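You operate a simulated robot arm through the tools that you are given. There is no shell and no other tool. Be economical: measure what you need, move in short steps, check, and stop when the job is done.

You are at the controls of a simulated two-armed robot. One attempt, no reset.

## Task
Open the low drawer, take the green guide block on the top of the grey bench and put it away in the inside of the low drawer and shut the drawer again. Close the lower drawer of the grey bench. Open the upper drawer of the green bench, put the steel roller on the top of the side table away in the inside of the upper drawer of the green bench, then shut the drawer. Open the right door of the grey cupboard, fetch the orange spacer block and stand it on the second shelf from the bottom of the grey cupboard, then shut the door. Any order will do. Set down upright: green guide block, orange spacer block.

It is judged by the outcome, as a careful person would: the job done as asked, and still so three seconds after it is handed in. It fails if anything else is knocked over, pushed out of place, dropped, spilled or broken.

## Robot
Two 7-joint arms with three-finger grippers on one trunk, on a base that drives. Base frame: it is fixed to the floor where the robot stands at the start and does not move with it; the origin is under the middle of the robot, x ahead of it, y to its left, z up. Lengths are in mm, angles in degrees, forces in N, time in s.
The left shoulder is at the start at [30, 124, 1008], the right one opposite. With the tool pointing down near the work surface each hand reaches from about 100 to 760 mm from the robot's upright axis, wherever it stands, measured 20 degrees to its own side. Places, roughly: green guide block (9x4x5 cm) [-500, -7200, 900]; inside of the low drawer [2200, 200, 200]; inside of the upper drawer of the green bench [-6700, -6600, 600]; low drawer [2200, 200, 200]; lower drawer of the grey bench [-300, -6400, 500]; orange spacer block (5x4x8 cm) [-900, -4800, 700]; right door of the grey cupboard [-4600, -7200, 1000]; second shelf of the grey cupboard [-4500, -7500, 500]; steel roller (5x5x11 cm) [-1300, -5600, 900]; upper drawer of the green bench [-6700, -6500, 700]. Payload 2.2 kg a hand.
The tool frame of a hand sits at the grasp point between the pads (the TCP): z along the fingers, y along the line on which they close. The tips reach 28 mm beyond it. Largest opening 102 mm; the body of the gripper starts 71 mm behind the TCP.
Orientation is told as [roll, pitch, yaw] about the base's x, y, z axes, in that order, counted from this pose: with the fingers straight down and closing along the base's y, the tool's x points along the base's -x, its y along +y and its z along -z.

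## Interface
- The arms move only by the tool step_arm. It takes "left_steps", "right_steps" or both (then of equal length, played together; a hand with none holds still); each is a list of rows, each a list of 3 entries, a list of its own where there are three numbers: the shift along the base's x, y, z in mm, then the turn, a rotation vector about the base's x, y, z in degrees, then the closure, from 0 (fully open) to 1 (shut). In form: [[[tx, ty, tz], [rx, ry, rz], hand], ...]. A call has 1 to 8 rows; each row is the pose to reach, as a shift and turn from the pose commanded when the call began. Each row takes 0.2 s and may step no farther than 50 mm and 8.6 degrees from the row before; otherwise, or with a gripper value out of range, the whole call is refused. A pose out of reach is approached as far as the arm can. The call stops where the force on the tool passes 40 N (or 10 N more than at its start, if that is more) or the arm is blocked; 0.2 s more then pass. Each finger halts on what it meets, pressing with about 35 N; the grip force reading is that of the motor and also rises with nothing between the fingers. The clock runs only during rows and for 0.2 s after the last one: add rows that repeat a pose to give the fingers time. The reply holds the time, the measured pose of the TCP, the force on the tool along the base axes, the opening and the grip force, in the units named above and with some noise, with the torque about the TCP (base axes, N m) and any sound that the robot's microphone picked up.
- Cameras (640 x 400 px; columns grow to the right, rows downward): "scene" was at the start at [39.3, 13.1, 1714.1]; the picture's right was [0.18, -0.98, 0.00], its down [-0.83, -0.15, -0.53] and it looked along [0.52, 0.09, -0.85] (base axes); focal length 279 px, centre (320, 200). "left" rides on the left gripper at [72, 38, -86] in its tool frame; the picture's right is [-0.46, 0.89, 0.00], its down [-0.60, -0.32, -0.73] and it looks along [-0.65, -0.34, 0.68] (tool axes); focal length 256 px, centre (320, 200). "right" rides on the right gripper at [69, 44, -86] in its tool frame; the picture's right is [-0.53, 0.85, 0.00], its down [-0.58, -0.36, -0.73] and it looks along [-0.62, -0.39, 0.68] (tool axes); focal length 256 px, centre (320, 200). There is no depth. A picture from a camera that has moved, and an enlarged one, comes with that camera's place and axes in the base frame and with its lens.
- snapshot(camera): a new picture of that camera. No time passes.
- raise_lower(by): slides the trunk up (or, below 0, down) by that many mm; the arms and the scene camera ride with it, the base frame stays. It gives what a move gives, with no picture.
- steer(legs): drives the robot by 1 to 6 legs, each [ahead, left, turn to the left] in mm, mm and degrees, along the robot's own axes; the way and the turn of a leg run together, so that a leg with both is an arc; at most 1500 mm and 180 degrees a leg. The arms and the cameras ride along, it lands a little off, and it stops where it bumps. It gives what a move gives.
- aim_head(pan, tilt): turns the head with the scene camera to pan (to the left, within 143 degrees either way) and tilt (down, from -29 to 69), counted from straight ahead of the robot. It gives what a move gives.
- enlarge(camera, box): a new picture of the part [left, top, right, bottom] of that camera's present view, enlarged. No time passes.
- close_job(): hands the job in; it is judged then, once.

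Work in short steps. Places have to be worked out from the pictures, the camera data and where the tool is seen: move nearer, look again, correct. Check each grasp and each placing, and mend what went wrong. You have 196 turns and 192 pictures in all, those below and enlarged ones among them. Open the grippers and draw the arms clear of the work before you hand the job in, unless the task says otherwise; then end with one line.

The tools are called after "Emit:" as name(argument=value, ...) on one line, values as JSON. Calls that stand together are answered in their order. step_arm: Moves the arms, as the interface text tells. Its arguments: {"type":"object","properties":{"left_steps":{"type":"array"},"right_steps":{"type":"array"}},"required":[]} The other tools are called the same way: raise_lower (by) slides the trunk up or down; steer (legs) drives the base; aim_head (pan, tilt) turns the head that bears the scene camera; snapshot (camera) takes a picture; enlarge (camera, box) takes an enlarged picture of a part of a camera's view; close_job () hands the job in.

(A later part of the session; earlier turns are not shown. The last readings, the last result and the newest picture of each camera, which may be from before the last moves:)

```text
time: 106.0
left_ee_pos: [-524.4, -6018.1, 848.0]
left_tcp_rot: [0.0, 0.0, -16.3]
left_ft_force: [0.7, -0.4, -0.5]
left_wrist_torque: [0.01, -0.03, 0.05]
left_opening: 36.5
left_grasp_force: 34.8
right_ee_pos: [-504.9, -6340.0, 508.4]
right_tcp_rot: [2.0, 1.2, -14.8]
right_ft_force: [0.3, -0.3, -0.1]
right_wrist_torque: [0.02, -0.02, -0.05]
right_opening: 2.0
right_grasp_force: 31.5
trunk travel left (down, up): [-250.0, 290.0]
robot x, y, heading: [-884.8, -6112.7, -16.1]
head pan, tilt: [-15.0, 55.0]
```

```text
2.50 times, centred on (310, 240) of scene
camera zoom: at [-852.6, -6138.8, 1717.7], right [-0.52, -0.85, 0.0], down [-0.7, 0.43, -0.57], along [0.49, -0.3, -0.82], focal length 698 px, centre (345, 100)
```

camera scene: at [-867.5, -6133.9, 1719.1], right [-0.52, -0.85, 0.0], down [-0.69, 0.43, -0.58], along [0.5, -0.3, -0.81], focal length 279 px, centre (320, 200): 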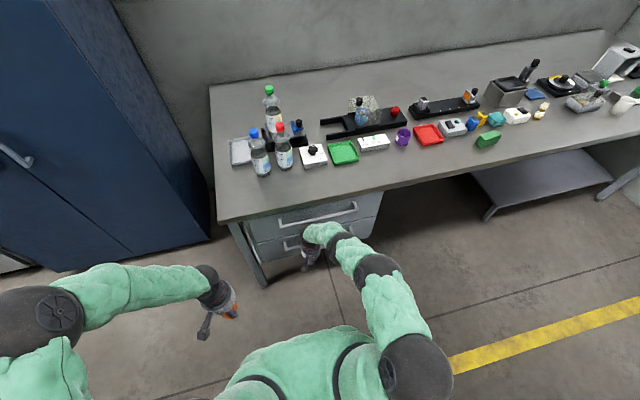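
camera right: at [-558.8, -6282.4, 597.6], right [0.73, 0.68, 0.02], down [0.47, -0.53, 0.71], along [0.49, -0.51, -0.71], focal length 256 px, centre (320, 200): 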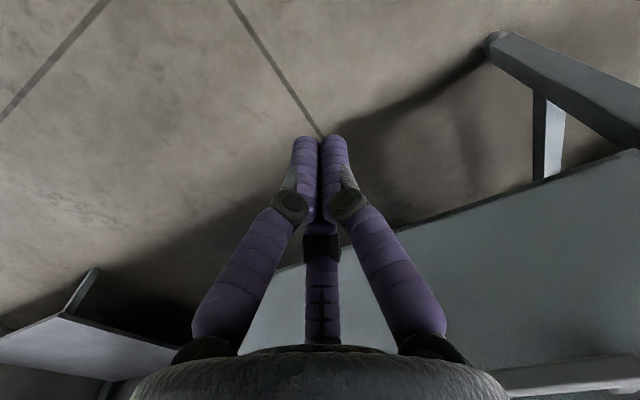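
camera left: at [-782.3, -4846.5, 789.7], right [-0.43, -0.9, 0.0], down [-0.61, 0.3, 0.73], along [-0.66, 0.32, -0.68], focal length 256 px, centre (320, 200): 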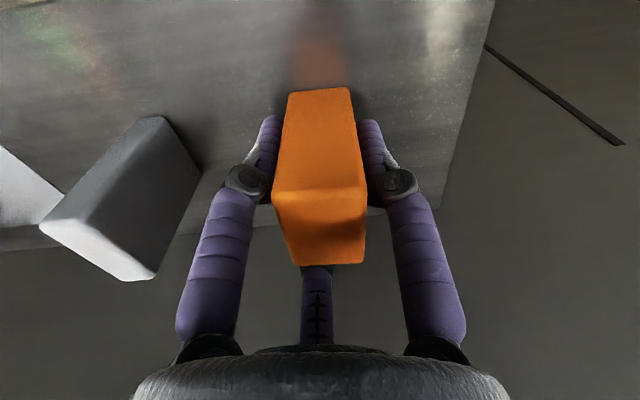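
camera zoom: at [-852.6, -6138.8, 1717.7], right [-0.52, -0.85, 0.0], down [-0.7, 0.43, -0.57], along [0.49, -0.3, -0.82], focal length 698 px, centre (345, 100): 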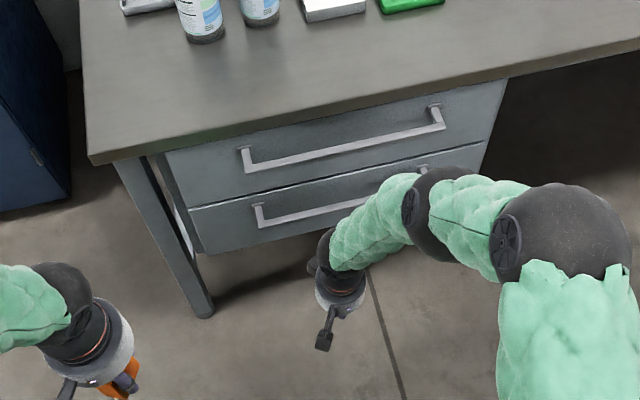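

The lower drawer looks flush with the upper one. I retract and raise the hand, then verify with a picture.

Emit:
step_arm(right_steps=[[[-45, 10, 5], [-1, -0.5, -0.6], 1], [[-90, 15, 10], [-2, -1.2, -1.2], 0.5], [[-128, 18, 30], [-2, -1.2, -1.2], 0], [[-128, 18, 80], [-2, -1.2, -1.2], 0], [[-128, 18, 130], [-2, -1.2, -1.2], 0], [[-128, 18, 180], [-2, -1.2, -1.2], 0], [[-128, 18, 230], [-2, -1.2, -1.2], 0], [[-128, 18, 280], [-2, -1.2, -1.2], 0]])

Emit:
step_arm(right_steps=[[[-20, 5, 30], [0, 0, 0], 0], [[-30, 8, 66], [0, 0, 0], 0]])

Emit:
enlarge(camera="scene", box=[200, 160, 420, 320])

```text
time: 107.8
left_ee_pos: [-523.8, -6017.1, 847.8]
left_tcp_rot: [0.1, 0.1, -16.3]
left_ft_force: [-0.3, -0.3, -1.5]
left_wrist_torque: [-0.05, -0.02, -0.02]
left_opening: 36.2
left_grasp_force: 35.0
right_ee_pos: [-634.3, -6324.6, 786.8]
right_tcp_rot: [0.4, -0.3, -16.0]
right_ft_force: [0.3, 0.3, -1.0]
right_wrist_torque: [-0.02, 0.0, 0.02]
right_opening: 102.0
right_grasp_force: 0.1
trunk travel left (down, up): [-250.0, 290.0]
robot x, y, heading: [-887.1, -6108.4, -16.2]
head pan, tilt: [-15.0, 55.0]
```

```text
time: 108.4
left_ee_pos: [-525.1, -6017.3, 847.0]
left_tcp_rot: [0.0, 0.0, -16.4]
left_ft_force: [-0.1, 0.3, -1.3]
left_wrist_torque: [0.05, 0.01, 0.01]
left_opening: 36.5
left_grasp_force: 34.4
right_ee_pos: [-662.7, -6316.7, 854.1]
right_tcp_rot: [0.5, -0.4, -16.0]
right_ft_force: [0.4, 0.1, -0.4]
right_wrist_torque: [-0.02, 0.01, -0.05]
right_opening: 102.1
right_grasp_force: 0.1
trunk travel left (down, up): [-250.0, 290.0]
robot x, y, heading: [-884.4, -6111.7, -16.2]
head pan, tilt: [-15.0, 55.0]
```

```text
2.50 times, centred on (310, 240) of scene
camera zoom: at [-852.4, -6138.8, 1717.7], right [-0.52, -0.85, 0.0], down [-0.7, 0.43, -0.57], along [0.49, -0.3, -0.82], focal length 698 px, centre (345, 100)
```

zoom: 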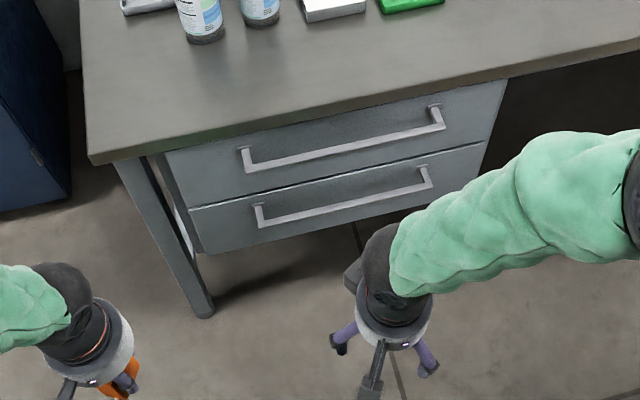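

The lower drawer of the grey bench is shut. Now I drive around the bench aisle end toward the cupboard: to about (-1400, -7400), and look.

Emit:
steer(legs=[[0, 0, -95.5], [1390, 0, 0]])

Emit:
aim_head(pan=-50, tilt=20)

Emit:
snapshot(camera="scene")

Emit:
aim_head(pan=-95, tilt=20)

Emit:
snapshot(camera="scene")

```text
time: 119.4
left_ee_pos: [-1402.1, -7760.1, 848.4]
left_tcp_rot: [0.0, -0.1, -115.1]
left_ft_force: [-0.5, 0.0, -1.4]
left_wrist_torque: [0.01, 0.0, 0.0]
left_opening: 36.2
left_grasp_force: 34.8
right_ee_pos: [-1678.0, -7576.3, 854.3]
right_tcp_rot: [0.3, -0.4, -114.7]
right_ft_force: [-0.9, -0.6, -0.2]
right_wrist_torque: [0.0, 0.03, 0.01]
right_opening: 102.0
right_grasp_force: 0.1
trunk travel left (down, up): [-250.0, 290.0]
robot x, y, heading: [-1441.0, -7391.0, -115.1]
head pan, tilt: [-15.0, 55.0]
```

```text
time: 120.4
left_ee_pos: [-1402.5, -7760.0, 847.0]
left_tcp_rot: [0.0, 0.0, -115.1]
left_ft_force: [0.5, -0.8, -1.4]
left_wrist_torque: [0.03, 0.0, 0.01]
left_opening: 36.4
left_grasp_force: 34.8
right_ee_pos: [-1676.9, -7578.4, 854.2]
right_tcp_rot: [0.4, -0.4, -114.8]
right_ft_force: [0.3, 1.0, 0.9]
right_wrist_torque: [-0.02, 0.04, 0.01]
right_opening: 102.0
right_grasp_force: 0.0
trunk travel left (down, up): [-250.0, 290.0]
robot x, y, heading: [-1438.6, -7389.4, -115.3]
head pan, tilt: [-50.0, 20.0]
```

```text
160 pictures are left
camera scene: at [-1516.3, -7384.2, 1769.7], right [-0.26, 0.97, 0.0], down [0.33, 0.09, -0.94], along [-0.91, -0.24, -0.34], focal length 279 px, centre (320, 200)
```

scene: 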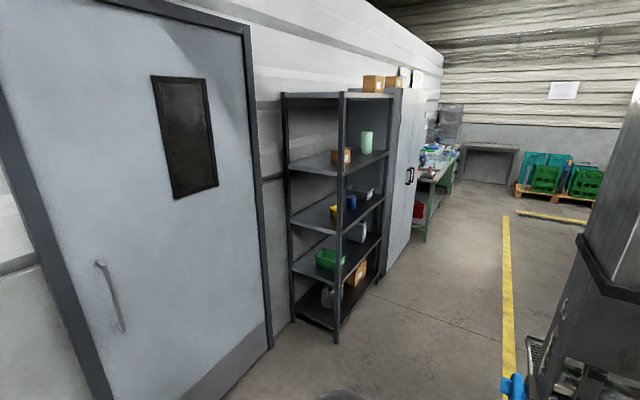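

```text
time: 121.5
left_ee_pos: [-1403.1, -7759.7, 847.2]
left_tcp_rot: [0.0, 0.0, -115.0]
left_ft_force: [-1.0, -0.1, -0.1]
left_wrist_torque: [0.01, 0.0, -0.02]
left_opening: 36.6
left_grasp_force: 35.0
right_ee_pos: [-1676.9, -7577.7, 853.7]
right_tcp_rot: [0.3, -0.4, -114.7]
right_ft_force: [-0.7, 0.0, -0.9]
right_wrist_torque: [-0.01, 0.02, -0.01]
right_opening: 102.2
right_grasp_force: 0.0
trunk travel left (down, up): [-250.0, 290.0]
robot x, y, heading: [-1440.6, -7387.2, -114.8]
head pan, tilt: [-95.0, 20.0]
```

```text
159 pictures are left
camera scene: at [-1507.0, -7313.6, 1769.8], right [0.5, 0.87, 0.0], down [0.3, -0.17, -0.94], along [-0.81, 0.47, -0.34], focal length 279 px, centre (320, 200)
```

scene: 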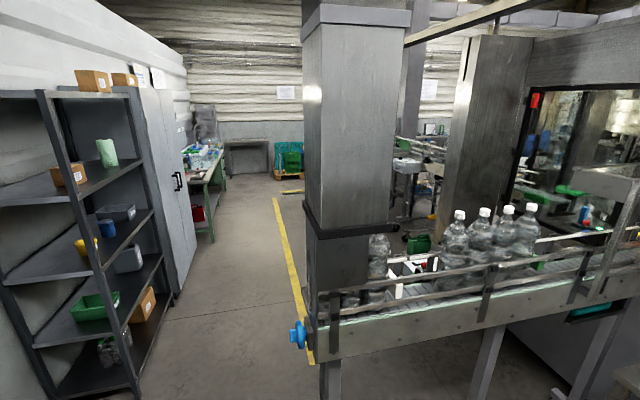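

The gap past the conveyor end is ~1 m; the cupboard stands beyond the open rack. I drive in two legs and turn to face it.

Emit:
steer(legs=[[0, 0, -58.7], [1016, 0, 0], [0, 0, -31.7], [1095, 0, 0], [1095, 0, 0], [0, 0, 99.5]])

Emit:
aim_head(pan=0, tilt=30)

Emit:
snapshot(camera="scene")

```text
time: 145.2
left_ee_pos: [-4291.1, -6927.5, 847.7]
left_tcp_rot: [0.0, 0.0, -106.3]
left_ft_force: [-0.7, -0.5, -0.4]
left_wrist_torque: [-0.01, 0.04, 0.01]
left_opening: 36.4
left_grasp_force: 35.4
right_ee_pos: [-4589.4, -6789.6, 854.1]
right_tcp_rot: [0.3, -0.4, -106.0]
right_ft_force: [-0.2, -0.6, -0.1]
right_wrist_torque: [0.02, -0.01, -0.04]
right_opening: 102.0
right_grasp_force: 0.1
trunk travel left (down, up): [-250.0, 290.0]
robot x, y, heading: [-4385.0, -6565.7, -106.4]
head pan, tilt: [-95.0, 20.0]
```

```text
time: 147.0
left_ee_pos: [-4291.9, -6928.6, 847.5]
left_tcp_rot: [0.0, 0.1, -106.3]
left_ft_force: [-0.4, 0.1, -1.1]
left_wrist_torque: [-0.02, -0.04, -0.02]
left_opening: 36.5
left_grasp_force: 34.8
right_ee_pos: [-4590.8, -6791.2, 854.4]
right_tcp_rot: [0.4, -0.4, -106.0]
right_ft_force: [-0.8, 0.3, 0.2]
right_wrist_torque: [0.0, 0.0, 0.0]
right_opening: 102.1
right_grasp_force: 0.1
trunk travel left (down, up): [-250.0, 290.0]
robot x, y, heading: [-4384.2, -6567.8, -106.2]
head pan, tilt: [0.0, 30.0]
```

```text
158 pictures are left
camera scene: at [-4400.5, -6624.3, 1753.7], right [-0.96, 0.28, 0.0], down [0.14, 0.48, -0.87], along [-0.24, -0.83, -0.5], focal length 279 px, centre (320, 200)
```

scene: 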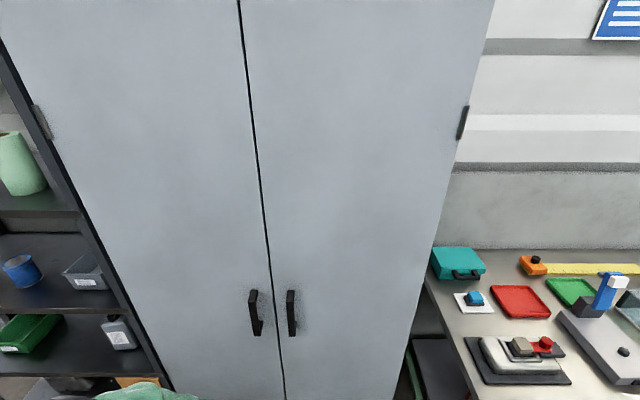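

The cupboard doors are ahead: right door hinged on the right, its handle about 92 mm left of my axis, ~640 mm ahead, z≈1000. I shift 200 mm left and turn the right hand to point forward.

Emit:
steer(legs=[[0, 200, 0]])

Emit:
step_arm(right_steps=[[[-5, -18, 13], [-7.87, 2.3, 0], 0], [[-10, -36, 26], [-15.7, 4.6, 0], 0], [[-15, -54, 40], [-23.6, 6.9, 0], 0], [[-20, -72, 53], [-31.5, 9.2, 0], 0], [[-26, -90, 66], [-39.4, 11.5, 0], 0], [[-31, -109, 80], [-47.2, 13.8, 0], 0]])

Emit:
step_arm(right_steps=[[[-5, -18, 13], [-7.87, 2.3, 0], 0], [[-10, -36, 26], [-15.7, 4.6, 0], 0], [[-15, -54, 40], [-23.6, 6.9, 0], 0], [[-20, -72, 53], [-31.5, 9.2, 0], 0], [[-26, -90, 66], [-39.4, 11.5, 0], 0]])

Emit:
aim_head(pan=-8, tilt=40)

Emit:
snapshot(camera="scene")

Emit:
snapshot(camera="right")

```text
time: 148.6
left_ee_pos: [-4098.0, -6985.3, 848.0]
left_tcp_rot: [-0.1, -0.1, -106.3]
left_ft_force: [0.1, -0.3, -1.4]
left_wrist_torque: [0.01, 0.03, -0.01]
left_opening: 36.5
left_grasp_force: 35.1
right_ee_pos: [-4397.6, -6849.1, 854.1]
right_tcp_rot: [0.3, -0.4, -105.9]
right_ft_force: [-0.1, -0.2, 0.1]
right_wrist_torque: [0.04, 0.05, -0.01]
right_opening: 101.9
right_grasp_force: 0.1
trunk travel left (down, up): [-250.0, 290.0]
robot x, y, heading: [-4192.7, -6623.5, -106.3]
head pan, tilt: [0.0, 30.0]
```

```text
time: 150.0
left_ee_pos: [-4099.2, -6985.0, 847.8]
left_tcp_rot: [0.0, 0.0, -106.4]
left_ft_force: [-1.0, -0.9, -0.2]
left_wrist_torque: [0.02, 0.0, -0.01]
left_opening: 36.3
left_grasp_force: 35.3
right_ee_pos: [-4429.1, -6954.1, 933.5]
right_tcp_rot: [0.0, -49.6, -105.8]
right_ft_force: [0.1, -0.1, 0.5]
right_wrist_torque: [0.04, 0.0, -0.02]
right_opening: 102.0
right_grasp_force: 0.1
trunk travel left (down, up): [-250.0, 290.0]
robot x, y, heading: [-4193.5, -6626.4, -106.5]
head pan, tilt: [0.0, 30.0]
```

```text
time: 151.2
left_ee_pos: [-4100.2, -6984.7, 847.6]
left_tcp_rot: [0.0, 0.0, -106.2]
left_ft_force: [-0.5, -0.4, -1.5]
left_wrist_torque: [-0.03, 0.04, -0.03]
left_opening: 36.3
left_grasp_force: 35.3
right_ee_pos: [-4391.7, -7052.2, 1021.1]
right_tcp_rot: [-124.2, -89.6, 16.9]
right_ft_force: [0.4, 0.5, -0.1]
right_wrist_torque: [0.03, -0.01, 0.01]
right_opening: 102.0
right_grasp_force: 0.1
right hand out of reach, approached as far as the arm can: row 2, 3, 4, 5
trunk travel left (down, up): [-250.0, 290.0]
robot x, y, heading: [-4193.8, -6620.1, -106.4]
head pan, tilt: [0.0, 30.0]
```

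```text
time: 151.9
left_ee_pos: [-4098.0, -6984.3, 846.2]
left_tcp_rot: [0.1, 0.0, -106.2]
left_ft_force: [-0.2, -0.1, -1.5]
left_wrist_torque: [-0.01, 0.01, 0.02]
left_opening: 36.5
left_grasp_force: 34.9
right_ee_pos: [-4392.1, -7052.9, 1020.6]
right_tcp_rot: [-98.6, -89.7, -8.7]
right_ft_force: [0.1, -0.3, 0.1]
right_wrist_torque: [0.01, -0.02, -0.02]
right_opening: 102.0
right_grasp_force: 0.1
trunk travel left (down, up): [-250.0, 290.0]
robot x, y, heading: [-4191.2, -6623.3, -106.5]
head pan, tilt: [-8.0, 40.0]
```

```text
157 pictures are left
camera scene: at [-4217.8, -6671.4, 1738.4], right [-0.91, 0.41, 0.0], down [0.26, 0.59, -0.77], along [-0.31, -0.7, -0.64], focal length 279 px, centre (320, 200)
```

scene: 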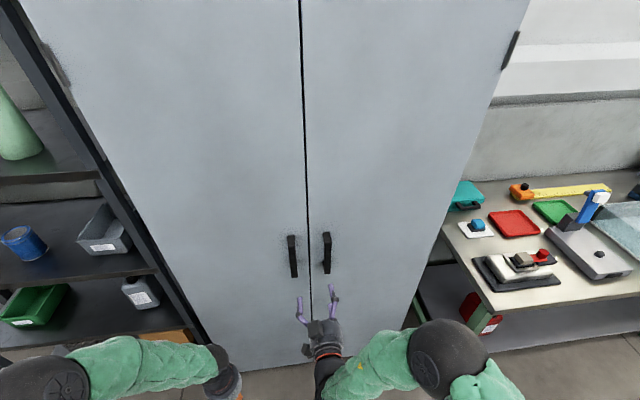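

```text
156 pictures are left
camera right: at [-4325.0, -6981.5, 951.0], right [0.81, -0.25, 0.53], down [-0.13, 0.81, 0.58], along [-0.57, -0.54, 0.62], focal length 256 px, centre (320, 200)
```

right: 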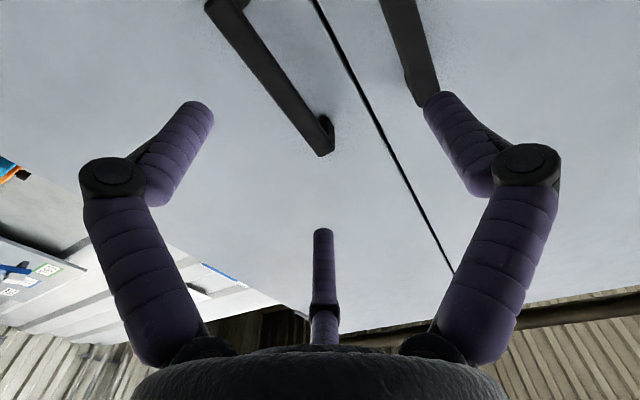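

Triangulation puts the handle bar at about (-4472, -7183, 985–1095). The hand points forward but fell short sideways; I try a small step forward to see how the arm responds.

Emit:
step_arm(right_steps=[[[0, -35, 20], [0, 0, 0], 0], [[0, -70, 40], [0, 0, 0], 0]])

Emit:
snapshot(camera="right")

```text
time: 152.5
left_ee_pos: [-4098.8, -6984.3, 847.6]
left_tcp_rot: [0.1, 0.0, -106.3]
left_ft_force: [-0.1, 0.2, -2.0]
left_wrist_torque: [-0.01, 0.02, 0.02]
left_opening: 36.3
left_grasp_force: 35.0
right_ee_pos: [-4393.9, -7119.6, 1061.5]
right_tcp_rot: [-144.8, -89.3, 38.9]
right_ft_force: [0.4, 0.9, 0.4]
right_wrist_torque: [-0.02, 0.01, -0.02]
right_opening: 101.8
right_grasp_force: 0.1
right hand out of reach, approached as far as the arm can: row 1
trunk travel left (down, up): [-250.0, 290.0]
robot x, y, heading: [-4191.3, -6623.2, -106.2]
head pan, tilt: [-8.0, 40.0]
```

```text
155 pictures are left
camera right: at [-4328.0, -7048.0, 990.9], right [0.82, -0.23, 0.53], down [-0.15, 0.81, 0.57], along [-0.56, -0.54, 0.63], focal length 256 px, centre (320, 200)
```

right: 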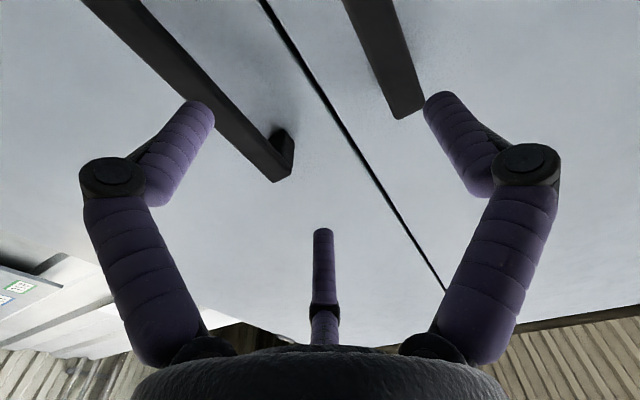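

The arm follows now. The bar is ~57 mm to the right and ~80 mm ahead of the TCP; I shift right, down 20, and check before going in.

Emit:
step_arm(right_steps=[[[-28, 8, -10], [0, 0, 0], 0.1], [[-55, 16, -22], [0, 0, 0], 0.2]])

Emit:
snapshot(camera="right")

```text
time: 153.1
left_ee_pos: [-4100.3, -6983.2, 847.7]
left_tcp_rot: [-0.1, -0.1, -106.2]
left_ft_force: [-0.6, 1.0, -0.7]
left_wrist_torque: [-0.04, 0.02, -0.02]
left_opening: 36.3
left_grasp_force: 35.5
right_ee_pos: [-4405.5, -7108.7, 1055.9]
right_tcp_rot: [-133.2, -89.6, 26.1]
right_ft_force: [0.1, -0.2, -0.2]
right_wrist_torque: [0.02, -0.03, -0.02]
right_opening: 81.5
right_grasp_force: 0.1
right hand out of reach, approached as far as the arm can: row 1, 2
trunk travel left (down, up): [-250.0, 290.0]
robot x, y, heading: [-4192.1, -6623.7, -106.5]
head pan, tilt: [-8.0, 40.0]
```

```text
154 pictures are left
camera right: at [-4337.8, -7037.5, 986.2], right [0.81, -0.24, 0.53], down [-0.13, 0.81, 0.57], along [-0.57, -0.54, 0.62], focal length 256 px, centre (320, 200)
```

right: 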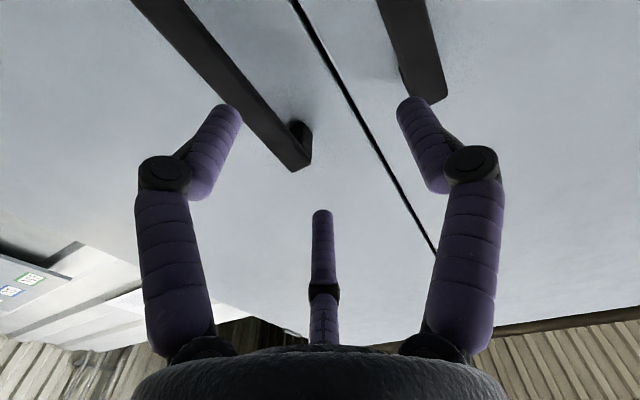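

The arm is too folded to move right, so I shift the base 43 mm right instead.

Emit:
steer(legs=[[0, -43, 0]])

Emit:
snapshot(camera="right")

```text
time: 154.0
left_ee_pos: [-4141.0, -6971.6, 847.6]
left_tcp_rot: [0.1, 0.0, -106.2]
left_ft_force: [-1.0, 0.3, -1.9]
left_wrist_torque: [-0.05, -0.05, -0.01]
left_opening: 36.3
left_grasp_force: 34.8
right_ee_pos: [-4447.5, -7097.6, 1055.8]
right_tcp_rot: [-124.3, -89.6, 17.4]
right_ft_force: [0.2, 0.0, -0.5]
right_wrist_torque: [-0.03, 0.02, 0.09]
right_opening: 81.4
right_grasp_force: 0.0
trunk travel left (down, up): [-250.0, 290.0]
robot x, y, heading: [-4233.0, -6610.3, -106.3]
head pan, tilt: [-8.0, 40.0]
```

```text
153 pictures are left
camera right: at [-4380.5, -7025.8, 985.4], right [0.81, -0.25, 0.53], down [-0.13, 0.81, 0.58], along [-0.57, -0.54, 0.62], focal length 256 px, centre (320, 200)
```

right: 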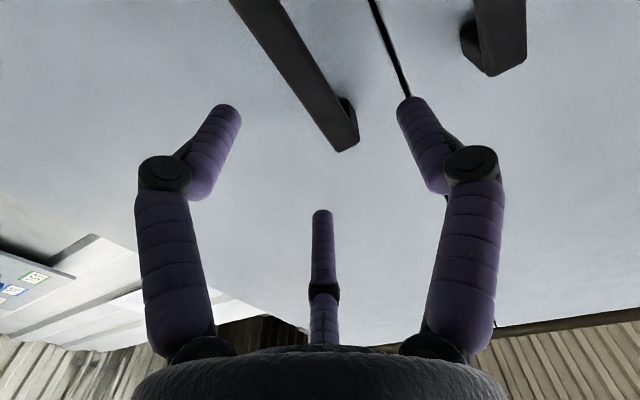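

Centred now within ~7 mm. I go forward 82 mm and close on the bar.

Emit:
step_arm(right_steps=[[[-12, -40, -5], [0, 0, 0], 0.2], [[-26, -78, -10], [0, 0, 0], 0.2], [[-26, -78, -10], [0, 0, 0], 0.5], [[-26, -78, -10], [0, 0, 0], 0.8], [[-26, -78, -10], [0, 0, 0], 0.95], [[-26, -78, -10], [0, 0, 0], 0.95]])

Emit:
snapshot(camera="right")

Emit:
snapshot(camera="scene")

```text
time: 155.4
left_ee_pos: [-4140.3, -6972.7, 847.3]
left_tcp_rot: [0.0, 0.0, -106.3]
left_ft_force: [-0.3, -0.8, -1.3]
left_wrist_torque: [0.0, 0.02, -0.01]
left_opening: 36.4
left_grasp_force: 35.0
right_ee_pos: [-4446.5, -7143.5, 1038.6]
right_tcp_rot: [-83.6, -89.7, -23.7]
right_ft_force: [-0.8, -0.4, -0.2]
right_wrist_torque: [0.01, -0.01, 0.0]
right_opening: 5.1
right_grasp_force: 0.1
right hand out of reach, approached as far as the arm can: row 1, 2, 3, 4, 5, 6
trunk travel left (down, up): [-250.0, 290.0]
robot x, y, heading: [-4233.6, -6611.3, -106.1]
head pan, tilt: [-8.0, 40.0]
```

```text
152 pictures are left
camera right: at [-4378.2, -7072.6, 968.4], right [0.81, -0.25, 0.53], down [-0.13, 0.81, 0.58], along [-0.57, -0.54, 0.62], focal length 256 px, centre (320, 200)
```

right: 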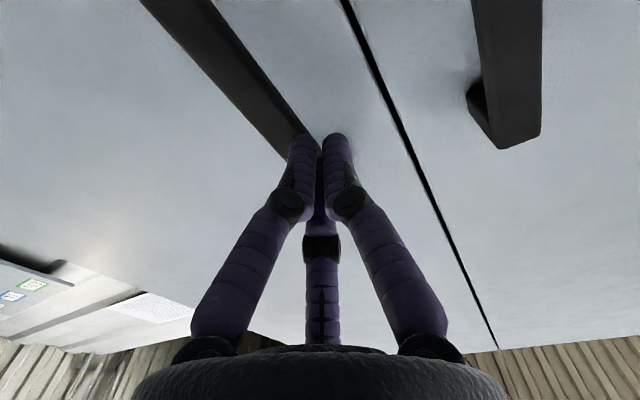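

```text
151 pictures are left
camera scene: at [-4259.3, -6658.7, 1738.4], right [-0.91, 0.41, 0.0], down [0.26, 0.59, -0.77], along [-0.31, -0.7, -0.64], focal length 279 px, centre (320, 200)
```

scene: 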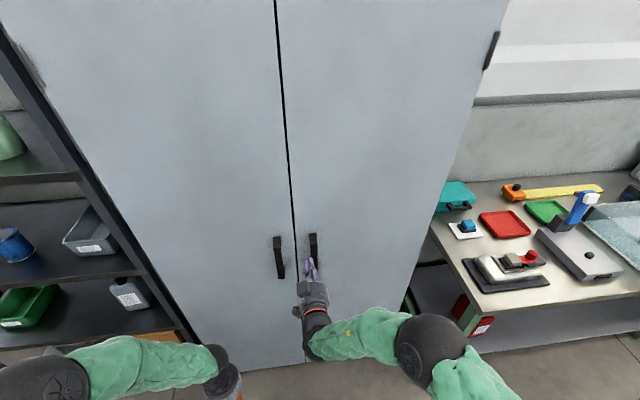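

The fingers closed short of the bar: the arm is too folded at this distance. I open, back the base 130 mm and 40 mm left, then extend the arm.

Emit:
step_arm(right_steps=[[[0, 0, 0], [0, 0, 0], 0.5], [[0, 0, 0], [0, 0, 0], 0.2], [[0, 0, 0], [0, 0, 0], 0.2]])

Emit:
steer(legs=[[-130, 40, 0]])

Emit:
step_arm(right_steps=[[[-35, -25, 5], [0, 0, 0], 0.2], [[-65, -60, 5], [0, 0, 0], 0.2], [[-85, -100, 5], [0, 0, 0], 0.2]])

Emit:
snapshot(camera="right")

```text
time: 156.2
left_ee_pos: [-4138.6, -6972.0, 847.1]
left_tcp_rot: [0.0, 0.0, -106.2]
left_ft_force: [-0.3, -0.1, -0.9]
left_wrist_torque: [-0.01, 0.01, -0.01]
left_opening: 36.3
left_grasp_force: 34.4
right_ee_pos: [-4445.1, -7143.8, 1037.8]
right_tcp_rot: [-83.8, -89.7, -23.3]
right_ft_force: [0.7, 0.0, 0.4]
right_wrist_torque: [0.01, 0.01, 0.02]
right_opening: 81.4
right_grasp_force: 0.1
trunk travel left (down, up): [-250.0, 290.0]
robot x, y, heading: [-4233.1, -6608.4, -106.3]
head pan, tilt: [-8.0, 40.0]
```

```text
time: 157.5
left_ee_pos: [-4062.8, -6856.5, 847.3]
left_tcp_rot: [0.0, -0.1, -106.1]
left_ft_force: [0.6, 0.8, -1.0]
left_wrist_torque: [-0.04, -0.02, 0.04]
left_opening: 36.4
left_grasp_force: 34.4
right_ee_pos: [-4367.3, -7028.1, 1038.6]
right_tcp_rot: [-98.0, -89.5, -9.2]
right_ft_force: [0.3, 0.8, 0.3]
right_wrist_torque: [-0.01, -0.01, -0.02]
right_opening: 81.9
right_grasp_force: 0.0
trunk travel left (down, up): [-250.0, 290.0]
robot x, y, heading: [-4157.2, -6496.8, -106.4]
head pan, tilt: [-8.0, 40.0]
```

```text
time: 158.3
left_ee_pos: [-4064.7, -6856.4, 848.9]
left_tcp_rot: [0.1, 0.0, -106.0]
left_ft_force: [-0.1, -0.2, -1.1]
left_wrist_torque: [-0.02, -0.05, -0.01]
left_opening: 36.4
left_grasp_force: 35.0
right_ee_pos: [-4411.8, -7061.6, 1098.3]
right_tcp_rot: [-26.6, -88.5, -81.1]
right_ft_force: [1.3, 2.2, -5.0]
right_wrist_torque: [-0.44, 0.13, -0.05]
right_opening: 81.5
right_grasp_force: 0.1
right hand out of reach, approached as far as the arm can: row 1, 2, 3
trunk travel left (down, up): [-250.0, 290.0]
robot x, y, heading: [-4157.9, -6493.9, -106.3]
head pan, tilt: [-8.0, 40.0]
```

```text
150 pictures are left
camera right: at [-4345.0, -6989.4, 1029.4], right [0.81, -0.27, 0.52], down [-0.12, 0.79, 0.6], along [-0.58, -0.55, 0.61], focal length 256 px, centre (320, 200)
```

right: 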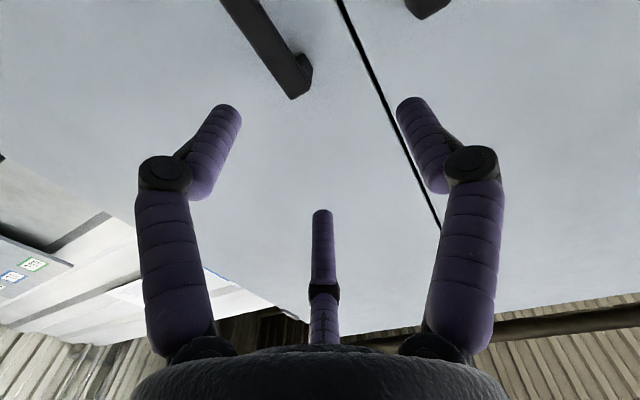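

The arm hits a limit when fully horizontal. I tilt the hand back to about 50° forward pitch, lower it to bar height and see.

Emit:
step_arm(right_steps=[[[0, 0, -10], [7.7, -2.2, 0], 0.2], [[0, 0, -20], [15.4, -4.5, 0], 0.2], [[0, 0, -30], [23, -6.7, 0], 0.2], [[0, 0, -40], [30.7, -9, 0], 0.2], [[0, 0, -50], [36, -10.5, 0], 0.2]])

Emit:
step_arm(right_steps=[[[-19, 6, 0], [0, 0, 0], 0.2], [[-30, -10, 0], [0, 0, 0], 0.2]])

Emit:
snapshot(camera="right")

```text
time: 159.5
left_ee_pos: [-4063.1, -6858.2, 847.3]
left_tcp_rot: [0.0, -0.1, -106.2]
left_ft_force: [-0.4, -0.5, -0.8]
left_wrist_torque: [0.02, 0.0, -0.06]
left_opening: 36.1
left_grasp_force: 35.0
right_ee_pos: [-4415.3, -7063.9, 1051.8]
right_tcp_rot: [-1.4, -52.3, -105.8]
right_ft_force: [-0.3, 0.6, -0.2]
right_wrist_torque: [0.0, 0.0, 0.03]
right_opening: 81.7
right_grasp_force: 0.1
trunk travel left (down, up): [-250.0, 290.0]
robot x, y, heading: [-4157.0, -6494.8, -106.4]
head pan, tilt: [-8.0, 40.0]
```

```text
time: 160.1
left_ee_pos: [-4063.2, -6857.4, 847.4]
left_tcp_rot: [0.0, -0.1, -106.1]
left_ft_force: [0.0, -0.3, -1.3]
left_wrist_torque: [0.01, 0.04, -0.01]
left_opening: 36.1
left_grasp_force: 35.0
right_ee_pos: [-4444.0, -7072.7, 1051.6]
right_tcp_rot: [-1.4, -52.3, -105.5]
right_ft_force: [0.2, -0.3, -0.4]
right_wrist_torque: [0.0, 0.02, -0.06]
right_opening: 81.5
right_grasp_force: 0.1
trunk travel left (down, up): [-250.0, 290.0]
robot x, y, heading: [-4159.1, -6494.2, -106.3]
head pan, tilt: [-8.0, 40.0]
```

```text
149 pictures are left
camera right: at [-4369.9, -6978.9, 1049.0], right [0.72, -0.56, 0.41], down [-0.27, 0.32, 0.91], along [-0.64, -0.77, 0.08], focal length 256 px, centre (320, 200)
```

right: 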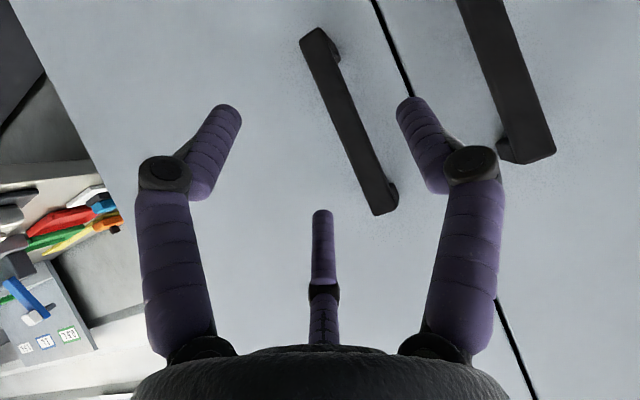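

Now the bar reads at x≈-4472, y≈-7183, z 945–1094, straight ahead by ~110 mm. I move in and close on it.

Emit:
step_arm(right_steps=[[[-9, -36, -25], [0, 0, 0], 0.2], [[-18, -72, -37], [0, 0, 0], 0.2], [[-27, -105, -37], [0, 0, 0], 0.2], [[-27, -105, -37], [0, 0, 0], 0.5], [[-27, -105, -37], [0, 0, 0], 0.8], [[-27, -105, -37], [0, 0, 0], 0.95], [[-27, -105, -37], [0, 0, 0], 0.95]])

Emit:
snapshot(camera="right")

```text
time: 161.7
left_ee_pos: [-4065.5, -6857.2, 848.3]
left_tcp_rot: [0.1, -0.1, -106.2]
left_ft_force: [-0.3, -0.7, -0.9]
left_wrist_torque: [0.0, -0.02, 0.02]
left_opening: 36.3
left_grasp_force: 34.9
right_ee_pos: [-4479.2, -7177.9, 1020.3]
right_tcp_rot: [-1.3, -52.8, -106.2]
right_ft_force: [-25.8, 2.1, 14.1]
right_wrist_torque: [0.05, -0.43, 0.08]
right_opening: 34.0
right_grasp_force: 45.1
trunk travel left (down, up): [-250.0, 290.0]
robot x, y, heading: [-4160.3, -6497.4, -106.0]
head pan, tilt: [-8.0, 40.0]
```

```text
148 pictures are left
camera right: at [-4404.5, -7084.1, 1016.3], right [0.72, -0.56, 0.41], down [-0.27, 0.33, 0.91], along [-0.64, -0.76, 0.09], focal length 256 px, centre (320, 200)
```

right: 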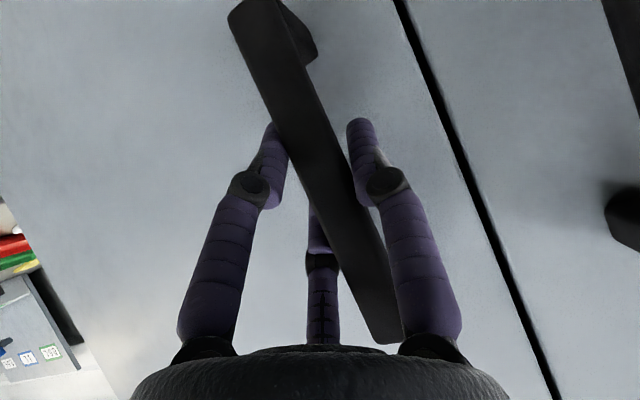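

The bar is gripped. I pull the door open along its arc (hinge ≈ (-4877, -7107)), turning the hand with it, first 18°.

Emit:
step_arm(right_steps=[[[3, 21, 0], [0, 0, 3], 0.95], [[5.8, 42.7, 0], [0, 0, 6], 0.95], [[7, 64, 0], [0, 0, 9], 0.95], [[7.1, 85.9, 0], [0, 0, 12], 0.95], [[6, 107, 0], [0, 0, 15], 0.95], [[4, 128.9, 0], [0, 0, 18], 0.95]])

Emit:
snapshot(camera="scene")

```text
time: 163.1
left_ee_pos: [-4066.5, -6856.8, 847.1]
left_tcp_rot: [0.3, 0.0, -106.1]
left_ft_force: [0.0, 0.4, -1.2]
left_wrist_torque: [0.02, -0.02, -0.01]
left_opening: 36.3
left_grasp_force: 34.5
right_ee_pos: [-4475.6, -7052.0, 1019.1]
right_tcp_rot: [-1.6, -52.9, -87.9]
right_ft_force: [-37.4, -5.5, 9.0]
right_wrist_torque: [-0.04, -0.15, 0.04]
right_opening: 33.9
right_grasp_force: 44.7
trunk travel left (down, up): [-250.0, 290.0]
robot x, y, heading: [-4154.5, -6496.6, -105.8]
head pan, tilt: [-8.0, 40.0]
```

```text
147 pictures are left
camera scene: at [-4188.8, -6543.7, 1738.3], right [-0.91, 0.41, 0.0], down [0.27, 0.59, -0.77], along [-0.31, -0.7, -0.64], focal length 279 px, centre (320, 200)
```

scene: 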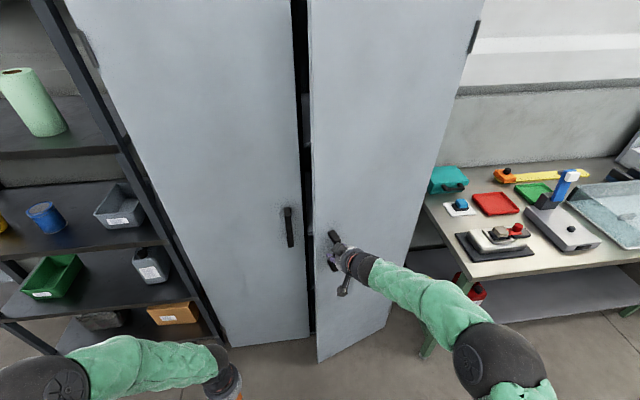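

The door is swinging open nicely. I continue the arc to about 42°.

Emit:
step_arm(right_steps=[[[-10, 42.5, 0], [0, 0, 6], 0.95], [[-23, 83.9, 0], [0, 0, 12], 0.95], [[-40, 123.9, 0], [0, 0, 18], 0.95], [[-61, 161.9, 0], [0, 0, 24], 0.95]])

Emit:
snapshot(camera="scene")

```text
time: 164.1
left_ee_pos: [-4063.2, -6855.7, 848.4]
left_tcp_rot: [-0.1, -0.1, -106.2]
left_ft_force: [0.1, -0.6, -0.9]
left_wrist_torque: [0.0, 0.0, -0.03]
left_opening: 36.4
left_grasp_force: 34.8
right_ee_pos: [-4535.3, -6894.0, 1019.4]
right_tcp_rot: [-2.0, -52.9, -63.2]
right_ft_force: [-14.1, -8.2, 27.0]
right_wrist_torque: [-0.95, -0.02, 0.35]
right_opening: 34.3
right_grasp_force: 44.8
trunk travel left (down, up): [-250.0, 290.0]
robot x, y, heading: [-4158.9, -6495.2, -105.7]
head pan, tilt: [-8.0, 40.0]
```

```text
146 pictures are left
camera scene: at [-4184.0, -6542.9, 1738.6], right [-0.91, 0.41, 0.0], down [0.26, 0.59, -0.77], along [-0.31, -0.7, -0.64], focal length 279 px, centre (320, 200)
```

scene: 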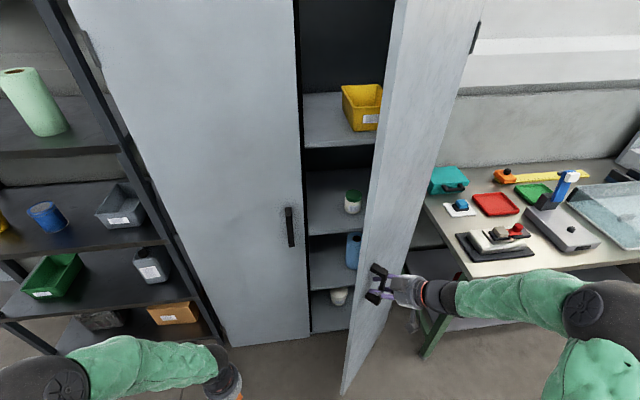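

Shelves with boxes are visible. I keep swinging to about 66°.

Emit:
step_arm(right_steps=[[[-24, 35.6, 0], [0, 0, 6], 0.95], [[-52, 68.6, 0], [0, 0, 12], 0.95], [[-83, 98.4, 0], [0, 0, 18], 0.95], [[-117, 125, 0], [0, 0, 24], 0.95]])

Emit:
aim_head(pan=0, tilt=40)

Emit:
snapshot(camera="scene")

```text
time: 164.7
left_ee_pos: [-4064.7, -6858.7, 846.8]
left_tcp_rot: [0.0, 0.1, -106.1]
left_ft_force: [-0.2, -0.4, -0.5]
left_wrist_torque: [0.0, 0.02, -0.03]
left_opening: 36.1
left_grasp_force: 34.9
right_ee_pos: [-4578.9, -6839.8, 1019.2]
right_tcp_rot: [-2.7, -52.4, -54.4]
right_ft_force: [-6.0, -4.6, -5.3]
right_wrist_torque: [-0.83, -0.38, -0.06]
right_opening: 34.5
right_grasp_force: 44.8
trunk travel left (down, up): [-250.0, 290.0]
robot x, y, heading: [-4159.6, -6495.4, -106.1]
head pan, tilt: [-8.0, 40.0]
stopped in row 2 (right hand): the force on the tool passed its limit at 46 N (the readings are from after the stop); the commanded pose is now the measured one
```

```text
time: 165.3
left_ee_pos: [-4065.0, -6857.9, 847.4]
left_tcp_rot: [-0.1, 0.1, -106.1]
left_ft_force: [0.3, 0.5, 0.2]
left_wrist_torque: [0.0, 0.01, -0.01]
left_opening: 36.6
left_grasp_force: 35.1
right_ee_pos: [-4578.7, -6840.4, 1019.2]
right_tcp_rot: [-2.7, -52.5, -54.2]
right_ft_force: [-7.9, -8.9, -8.5]
right_wrist_torque: [0.2, 0.44, 0.4]
right_opening: 34.1
right_grasp_force: 44.9
trunk travel left (down, up): [-250.0, 290.0]
robot x, y, heading: [-4157.0, -6496.0, -106.1]
head pan, tilt: [0.0, 40.0]
```

```text
145 pictures are left
camera scene: at [-4174.1, -6550.6, 1738.2], right [-0.96, 0.28, 0.0], down [0.18, 0.62, -0.77], along [-0.21, -0.73, -0.64], focal length 279 px, centre (320, 200)
```

scene: 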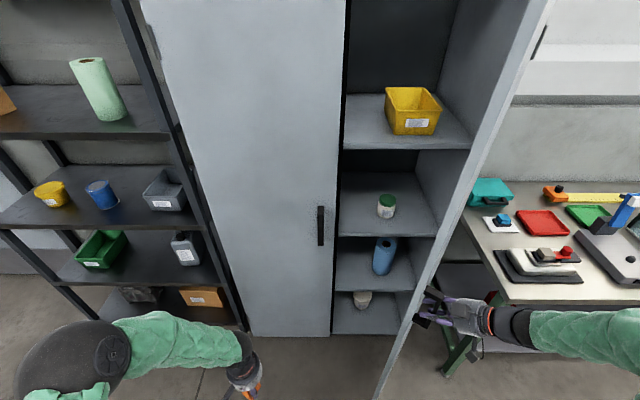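

The door stands ~54° open; I'll release the handle, retreat, and push it wider from inside. First open and back off along the hand's axis.

Emit:
step_arm(right_steps=[[[0, 0, 0], [0, 0, 0], 0.5], [[0, 0, 0], [0, 0, 0], 0.2], [[-22, 30, 8], [0, 0, 0], 0.2], [[-40, 56, 16], [0, 0, 0], 0.2], [[-52, 72, 20], [0, 0, 0], 0.3]])

Emit:
snapshot(camera="scene")

```text
time: 166.5
left_ee_pos: [-4063.9, -6856.6, 847.9]
left_tcp_rot: [-0.1, 0.0, -106.1]
left_ft_force: [-0.8, -0.7, -0.1]
left_wrist_torque: [0.04, 0.0, -0.01]
left_opening: 36.5
left_grasp_force: 35.2
right_ee_pos: [-4628.0, -6764.1, 1041.0]
right_tcp_rot: [-2.6, -52.6, -54.2]
right_ft_force: [0.7, -0.1, 0.3]
right_wrist_torque: [-0.01, 0.01, 0.01]
right_opening: 71.2
right_grasp_force: 0.0
trunk travel left (down, up): [-250.0, 290.0]
robot x, y, heading: [-4158.1, -6498.2, -106.5]
head pan, tilt: [0.0, 40.0]
```

```text
144 pictures are left
camera scene: at [-4172.5, -6548.1, 1738.4], right [-0.96, 0.28, 0.0], down [0.18, 0.62, -0.77], along [-0.21, -0.74, -0.64], focal length 279 px, centre (320, 200)
```

scene: 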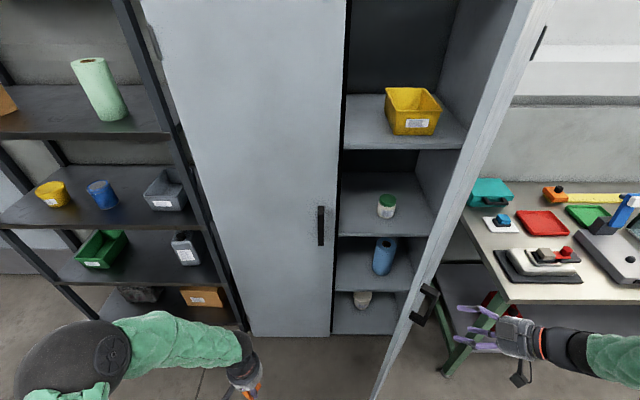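

I back the base 150 mm, then swing the right hand left around the door's edge with fingers closing.

Emit:
steer(legs=[[-150, 0, 0]])

Emit:
step_arm(right_steps=[[[39, -19, 0], [0, 0, -8.5], 0.6], [[78, -38, 0], [0, 0, -17], 1], [[117, -57, 0], [0, 0, -25.5], 1], [[156, -76, 0], [0, 0, -34], 1], [[195, -95, 0], [0, 0, -42.5], 1], [[234, -114, 0], [0, 0, -51], 1]])

Emit:
snapshot(camera="scene")

```text
time: 167.9
left_ee_pos: [-4021.0, -6710.4, 847.3]
left_tcp_rot: [0.0, -0.1, -106.1]
left_ft_force: [-0.7, 0.7, -1.1]
left_wrist_torque: [-0.06, 0.01, -0.03]
left_opening: 36.4
left_grasp_force: 35.1
right_ee_pos: [-4586.1, -6617.1, 1041.3]
right_tcp_rot: [-2.7, -52.6, -54.0]
right_ft_force: [-0.2, 0.1, 0.9]
right_wrist_torque: [0.01, 0.01, 0.0]
right_opening: 71.2
right_grasp_force: 0.0
trunk travel left (down, up): [-250.0, 290.0]
robot x, y, heading: [-4119.7, -6349.1, -106.2]
head pan, tilt: [0.0, 40.0]
```

```text
time: 169.5
left_ee_pos: [-4021.6, -6710.2, 848.2]
left_tcp_rot: [0.1, -0.1, -106.1]
left_ft_force: [-0.1, 0.1, -0.6]
left_wrist_torque: [-0.03, -0.01, 0.02]
left_opening: 36.2
left_grasp_force: 35.0
right_ee_pos: [-4328.7, -6744.4, 1055.0]
right_tcp_rot: [-11.7, -57.1, -86.5]
right_ft_force: [0.2, -0.1, 0.3]
right_wrist_torque: [0.02, -0.02, 0.03]
right_opening: 2.1
right_grasp_force: 31.6
trunk travel left (down, up): [-250.0, 290.0]
robot x, y, heading: [-4115.0, -6351.1, -106.2]
head pan, tilt: [0.0, 40.0]
stopped in row 6 (right hand): the arm was blocked; the commanded pose is now the measured one
```

```text
143 pictures are left
camera scene: at [-4130.9, -6399.9, 1738.4], right [-0.96, 0.28, 0.0], down [0.18, 0.62, -0.77], along [-0.21, -0.74, -0.64], focal length 279 px, centre (320, 200)
```

scene: 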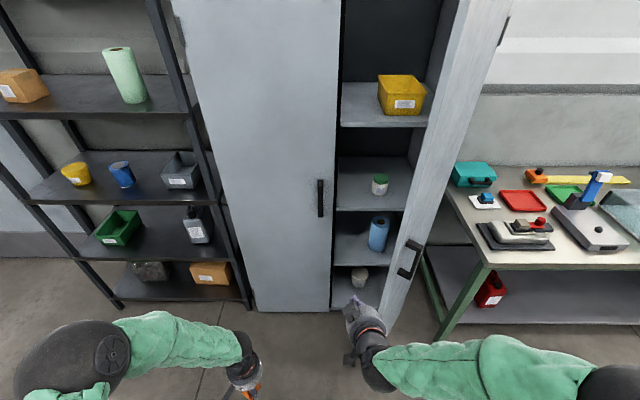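

The hand is past the door's edge. I move it forward into the opening, then push right against the inner face.

Emit:
step_arm(right_steps=[[[-12, -43, 0], [0, 0, 0], 1], [[-25, -86, 0], [0, 0, 0], 1], [[-37, -130, 0], [0, 0, 0], 1], [[-48, -165, 0], [0, 0, 0], 1], [[-90, -155, 0], [0, 0, 0], 1], [[-130, -143, 0], [0, 0, 0], 1]])

Emit:
snapshot(camera="scene")

```text
time: 170.9
left_ee_pos: [-4021.3, -6710.8, 847.5]
left_tcp_rot: [0.0, 0.0, -106.0]
left_ft_force: [-0.2, -0.4, -1.2]
left_wrist_torque: [0.0, -0.02, 0.01]
left_opening: 36.3
left_grasp_force: 35.0
right_ee_pos: [-4460.7, -6889.8, 1053.9]
right_tcp_rot: [-11.6, -57.0, -86.5]
right_ft_force: [-0.6, -0.7, -0.2]
right_wrist_torque: [-0.03, 0.0, -0.02]
right_opening: 2.5
right_grasp_force: 32.1
trunk travel left (down, up): [-250.0, 290.0]
robot x, y, heading: [-4115.9, -6344.9, -106.3]
head pan, tilt: [0.0, 40.0]
```

```text
142 pictures are left
camera scene: at [-4130.1, -6401.9, 1738.4], right [-0.96, 0.28, 0.0], down [0.18, 0.62, -0.77], along [-0.21, -0.74, -0.64], focal length 279 px, centre (320, 200)
```

scene: 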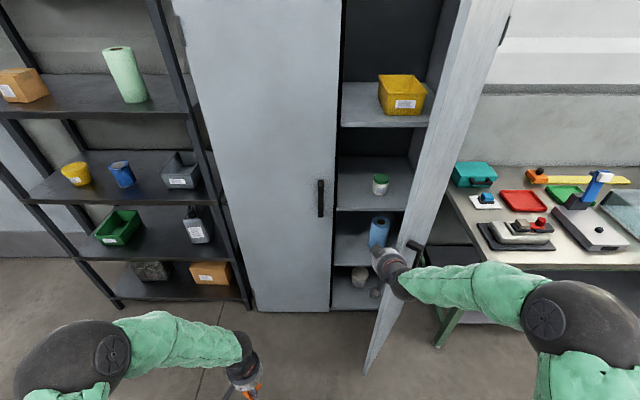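

The finger is on the door's inner side; I push it round to about 85°.

Emit:
step_arm(right_steps=[[[-43, 22, 0], [0, 0, 4], 1], [[-86, 45, 0], [0, 0, 8], 1], [[-128, 70, 0], [0, 0, 12], 1], [[-168, 96, 0], [0, 0, 16], 1], [[-207, 123, 0], [0, 0, 20], 1], [[-246, 150, 0], [0, 0, 24], 1]])

Emit:
snapshot(camera="scene")

```text
time: 171.3
left_ee_pos: [-4021.7, -6710.2, 848.1]
left_tcp_rot: [-0.1, 0.0, -106.1]
left_ft_force: [-0.8, -0.1, -1.1]
left_wrist_torque: [-0.02, 0.01, -0.01]
left_opening: 36.3
left_grasp_force: 34.8
right_ee_pos: [-4490.6, -6868.3, 1049.0]
right_tcp_rot: [-11.5, -56.8, -82.7]
right_ft_force: [0.5, -0.5, 0.5]
right_wrist_torque: [-0.01, -0.03, 0.03]
right_opening: 2.1
right_grasp_force: 31.7
trunk travel left (down, up): [-250.0, 290.0]
robot x, y, heading: [-4116.1, -6346.1, -106.0]
head pan, tilt: [0.0, 40.0]
stopped in row 2 (right hand): the force on the tool passed its limit at 141 N (the readings are from after the stop); the commanded pose is now the measured one
```

```text
141 pictures are left
camera scene: at [-4131.5, -6401.5, 1738.3], right [-0.96, 0.28, 0.0], down [0.18, 0.62, -0.77], along [-0.21, -0.74, -0.64], focal length 279 px, centre (320, 200)
```

scene: 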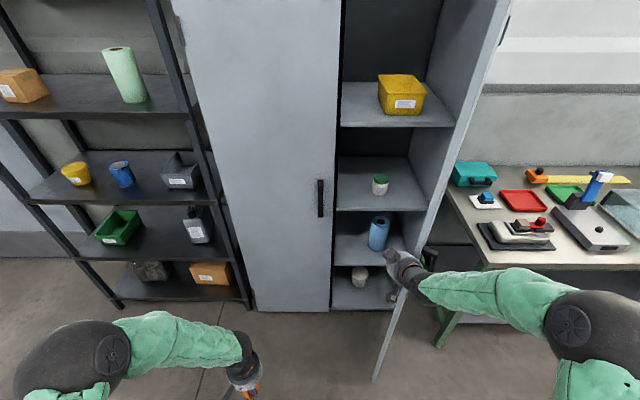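

The contact bumped the door further open. I continue with slower, smaller steps.

Emit:
step_arm(right_steps=[[[-18, 9, 0], [0, 0, 2], 1], [[-36, 19, 0], [0, 0, 4], 1], [[-54, 29, 0], [0, 0, 6], 1], [[-72, 40, 0], [0, 0, 8], 1], [[-90, 51, 0], [0, 0, 10], 1], [[-108, 63, 0], [0, 0, 12], 1], [[-126, 75, 0], [0, 0, 14], 1], [[-144, 88, 0], [0, 0, 16], 1]])

Emit:
snapshot(camera="scene")

```text
time: 173.2
left_ee_pos: [-4021.0, -6712.1, 847.3]
left_tcp_rot: [0.0, 0.0, -106.1]
left_ft_force: [-0.4, 0.5, -1.9]
left_wrist_torque: [-0.03, -0.02, -0.03]
left_opening: 36.4
left_grasp_force: 34.8
right_ee_pos: [-4631.9, -6781.0, 1049.8]
right_tcp_rot: [-11.6, -56.9, -66.5]
right_ft_force: [-0.2, 0.9, 0.0]
right_wrist_torque: [-0.01, 0.02, 0.02]
right_opening: 2.0
right_grasp_force: 31.7
trunk travel left (down, up): [-250.0, 290.0]
robot x, y, heading: [-4114.2, -6347.9, -106.4]
head pan, tilt: [0.0, 40.0]
```

```text
140 pictures are left
camera scene: at [-4130.0, -6401.3, 1738.4], right [-0.96, 0.28, 0.0], down [0.18, 0.62, -0.77], along [-0.21, -0.74, -0.64], focal length 279 px, centre (320, 200)
```

scene: 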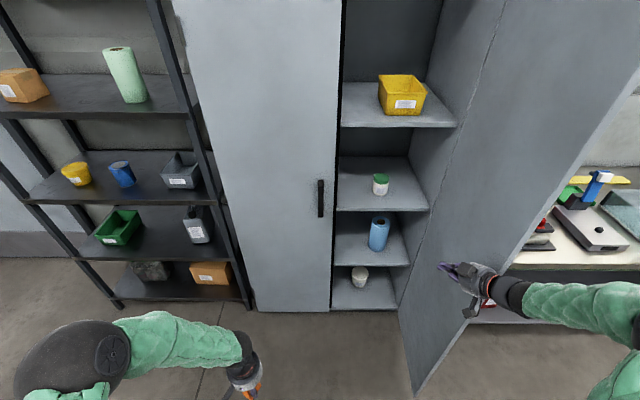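

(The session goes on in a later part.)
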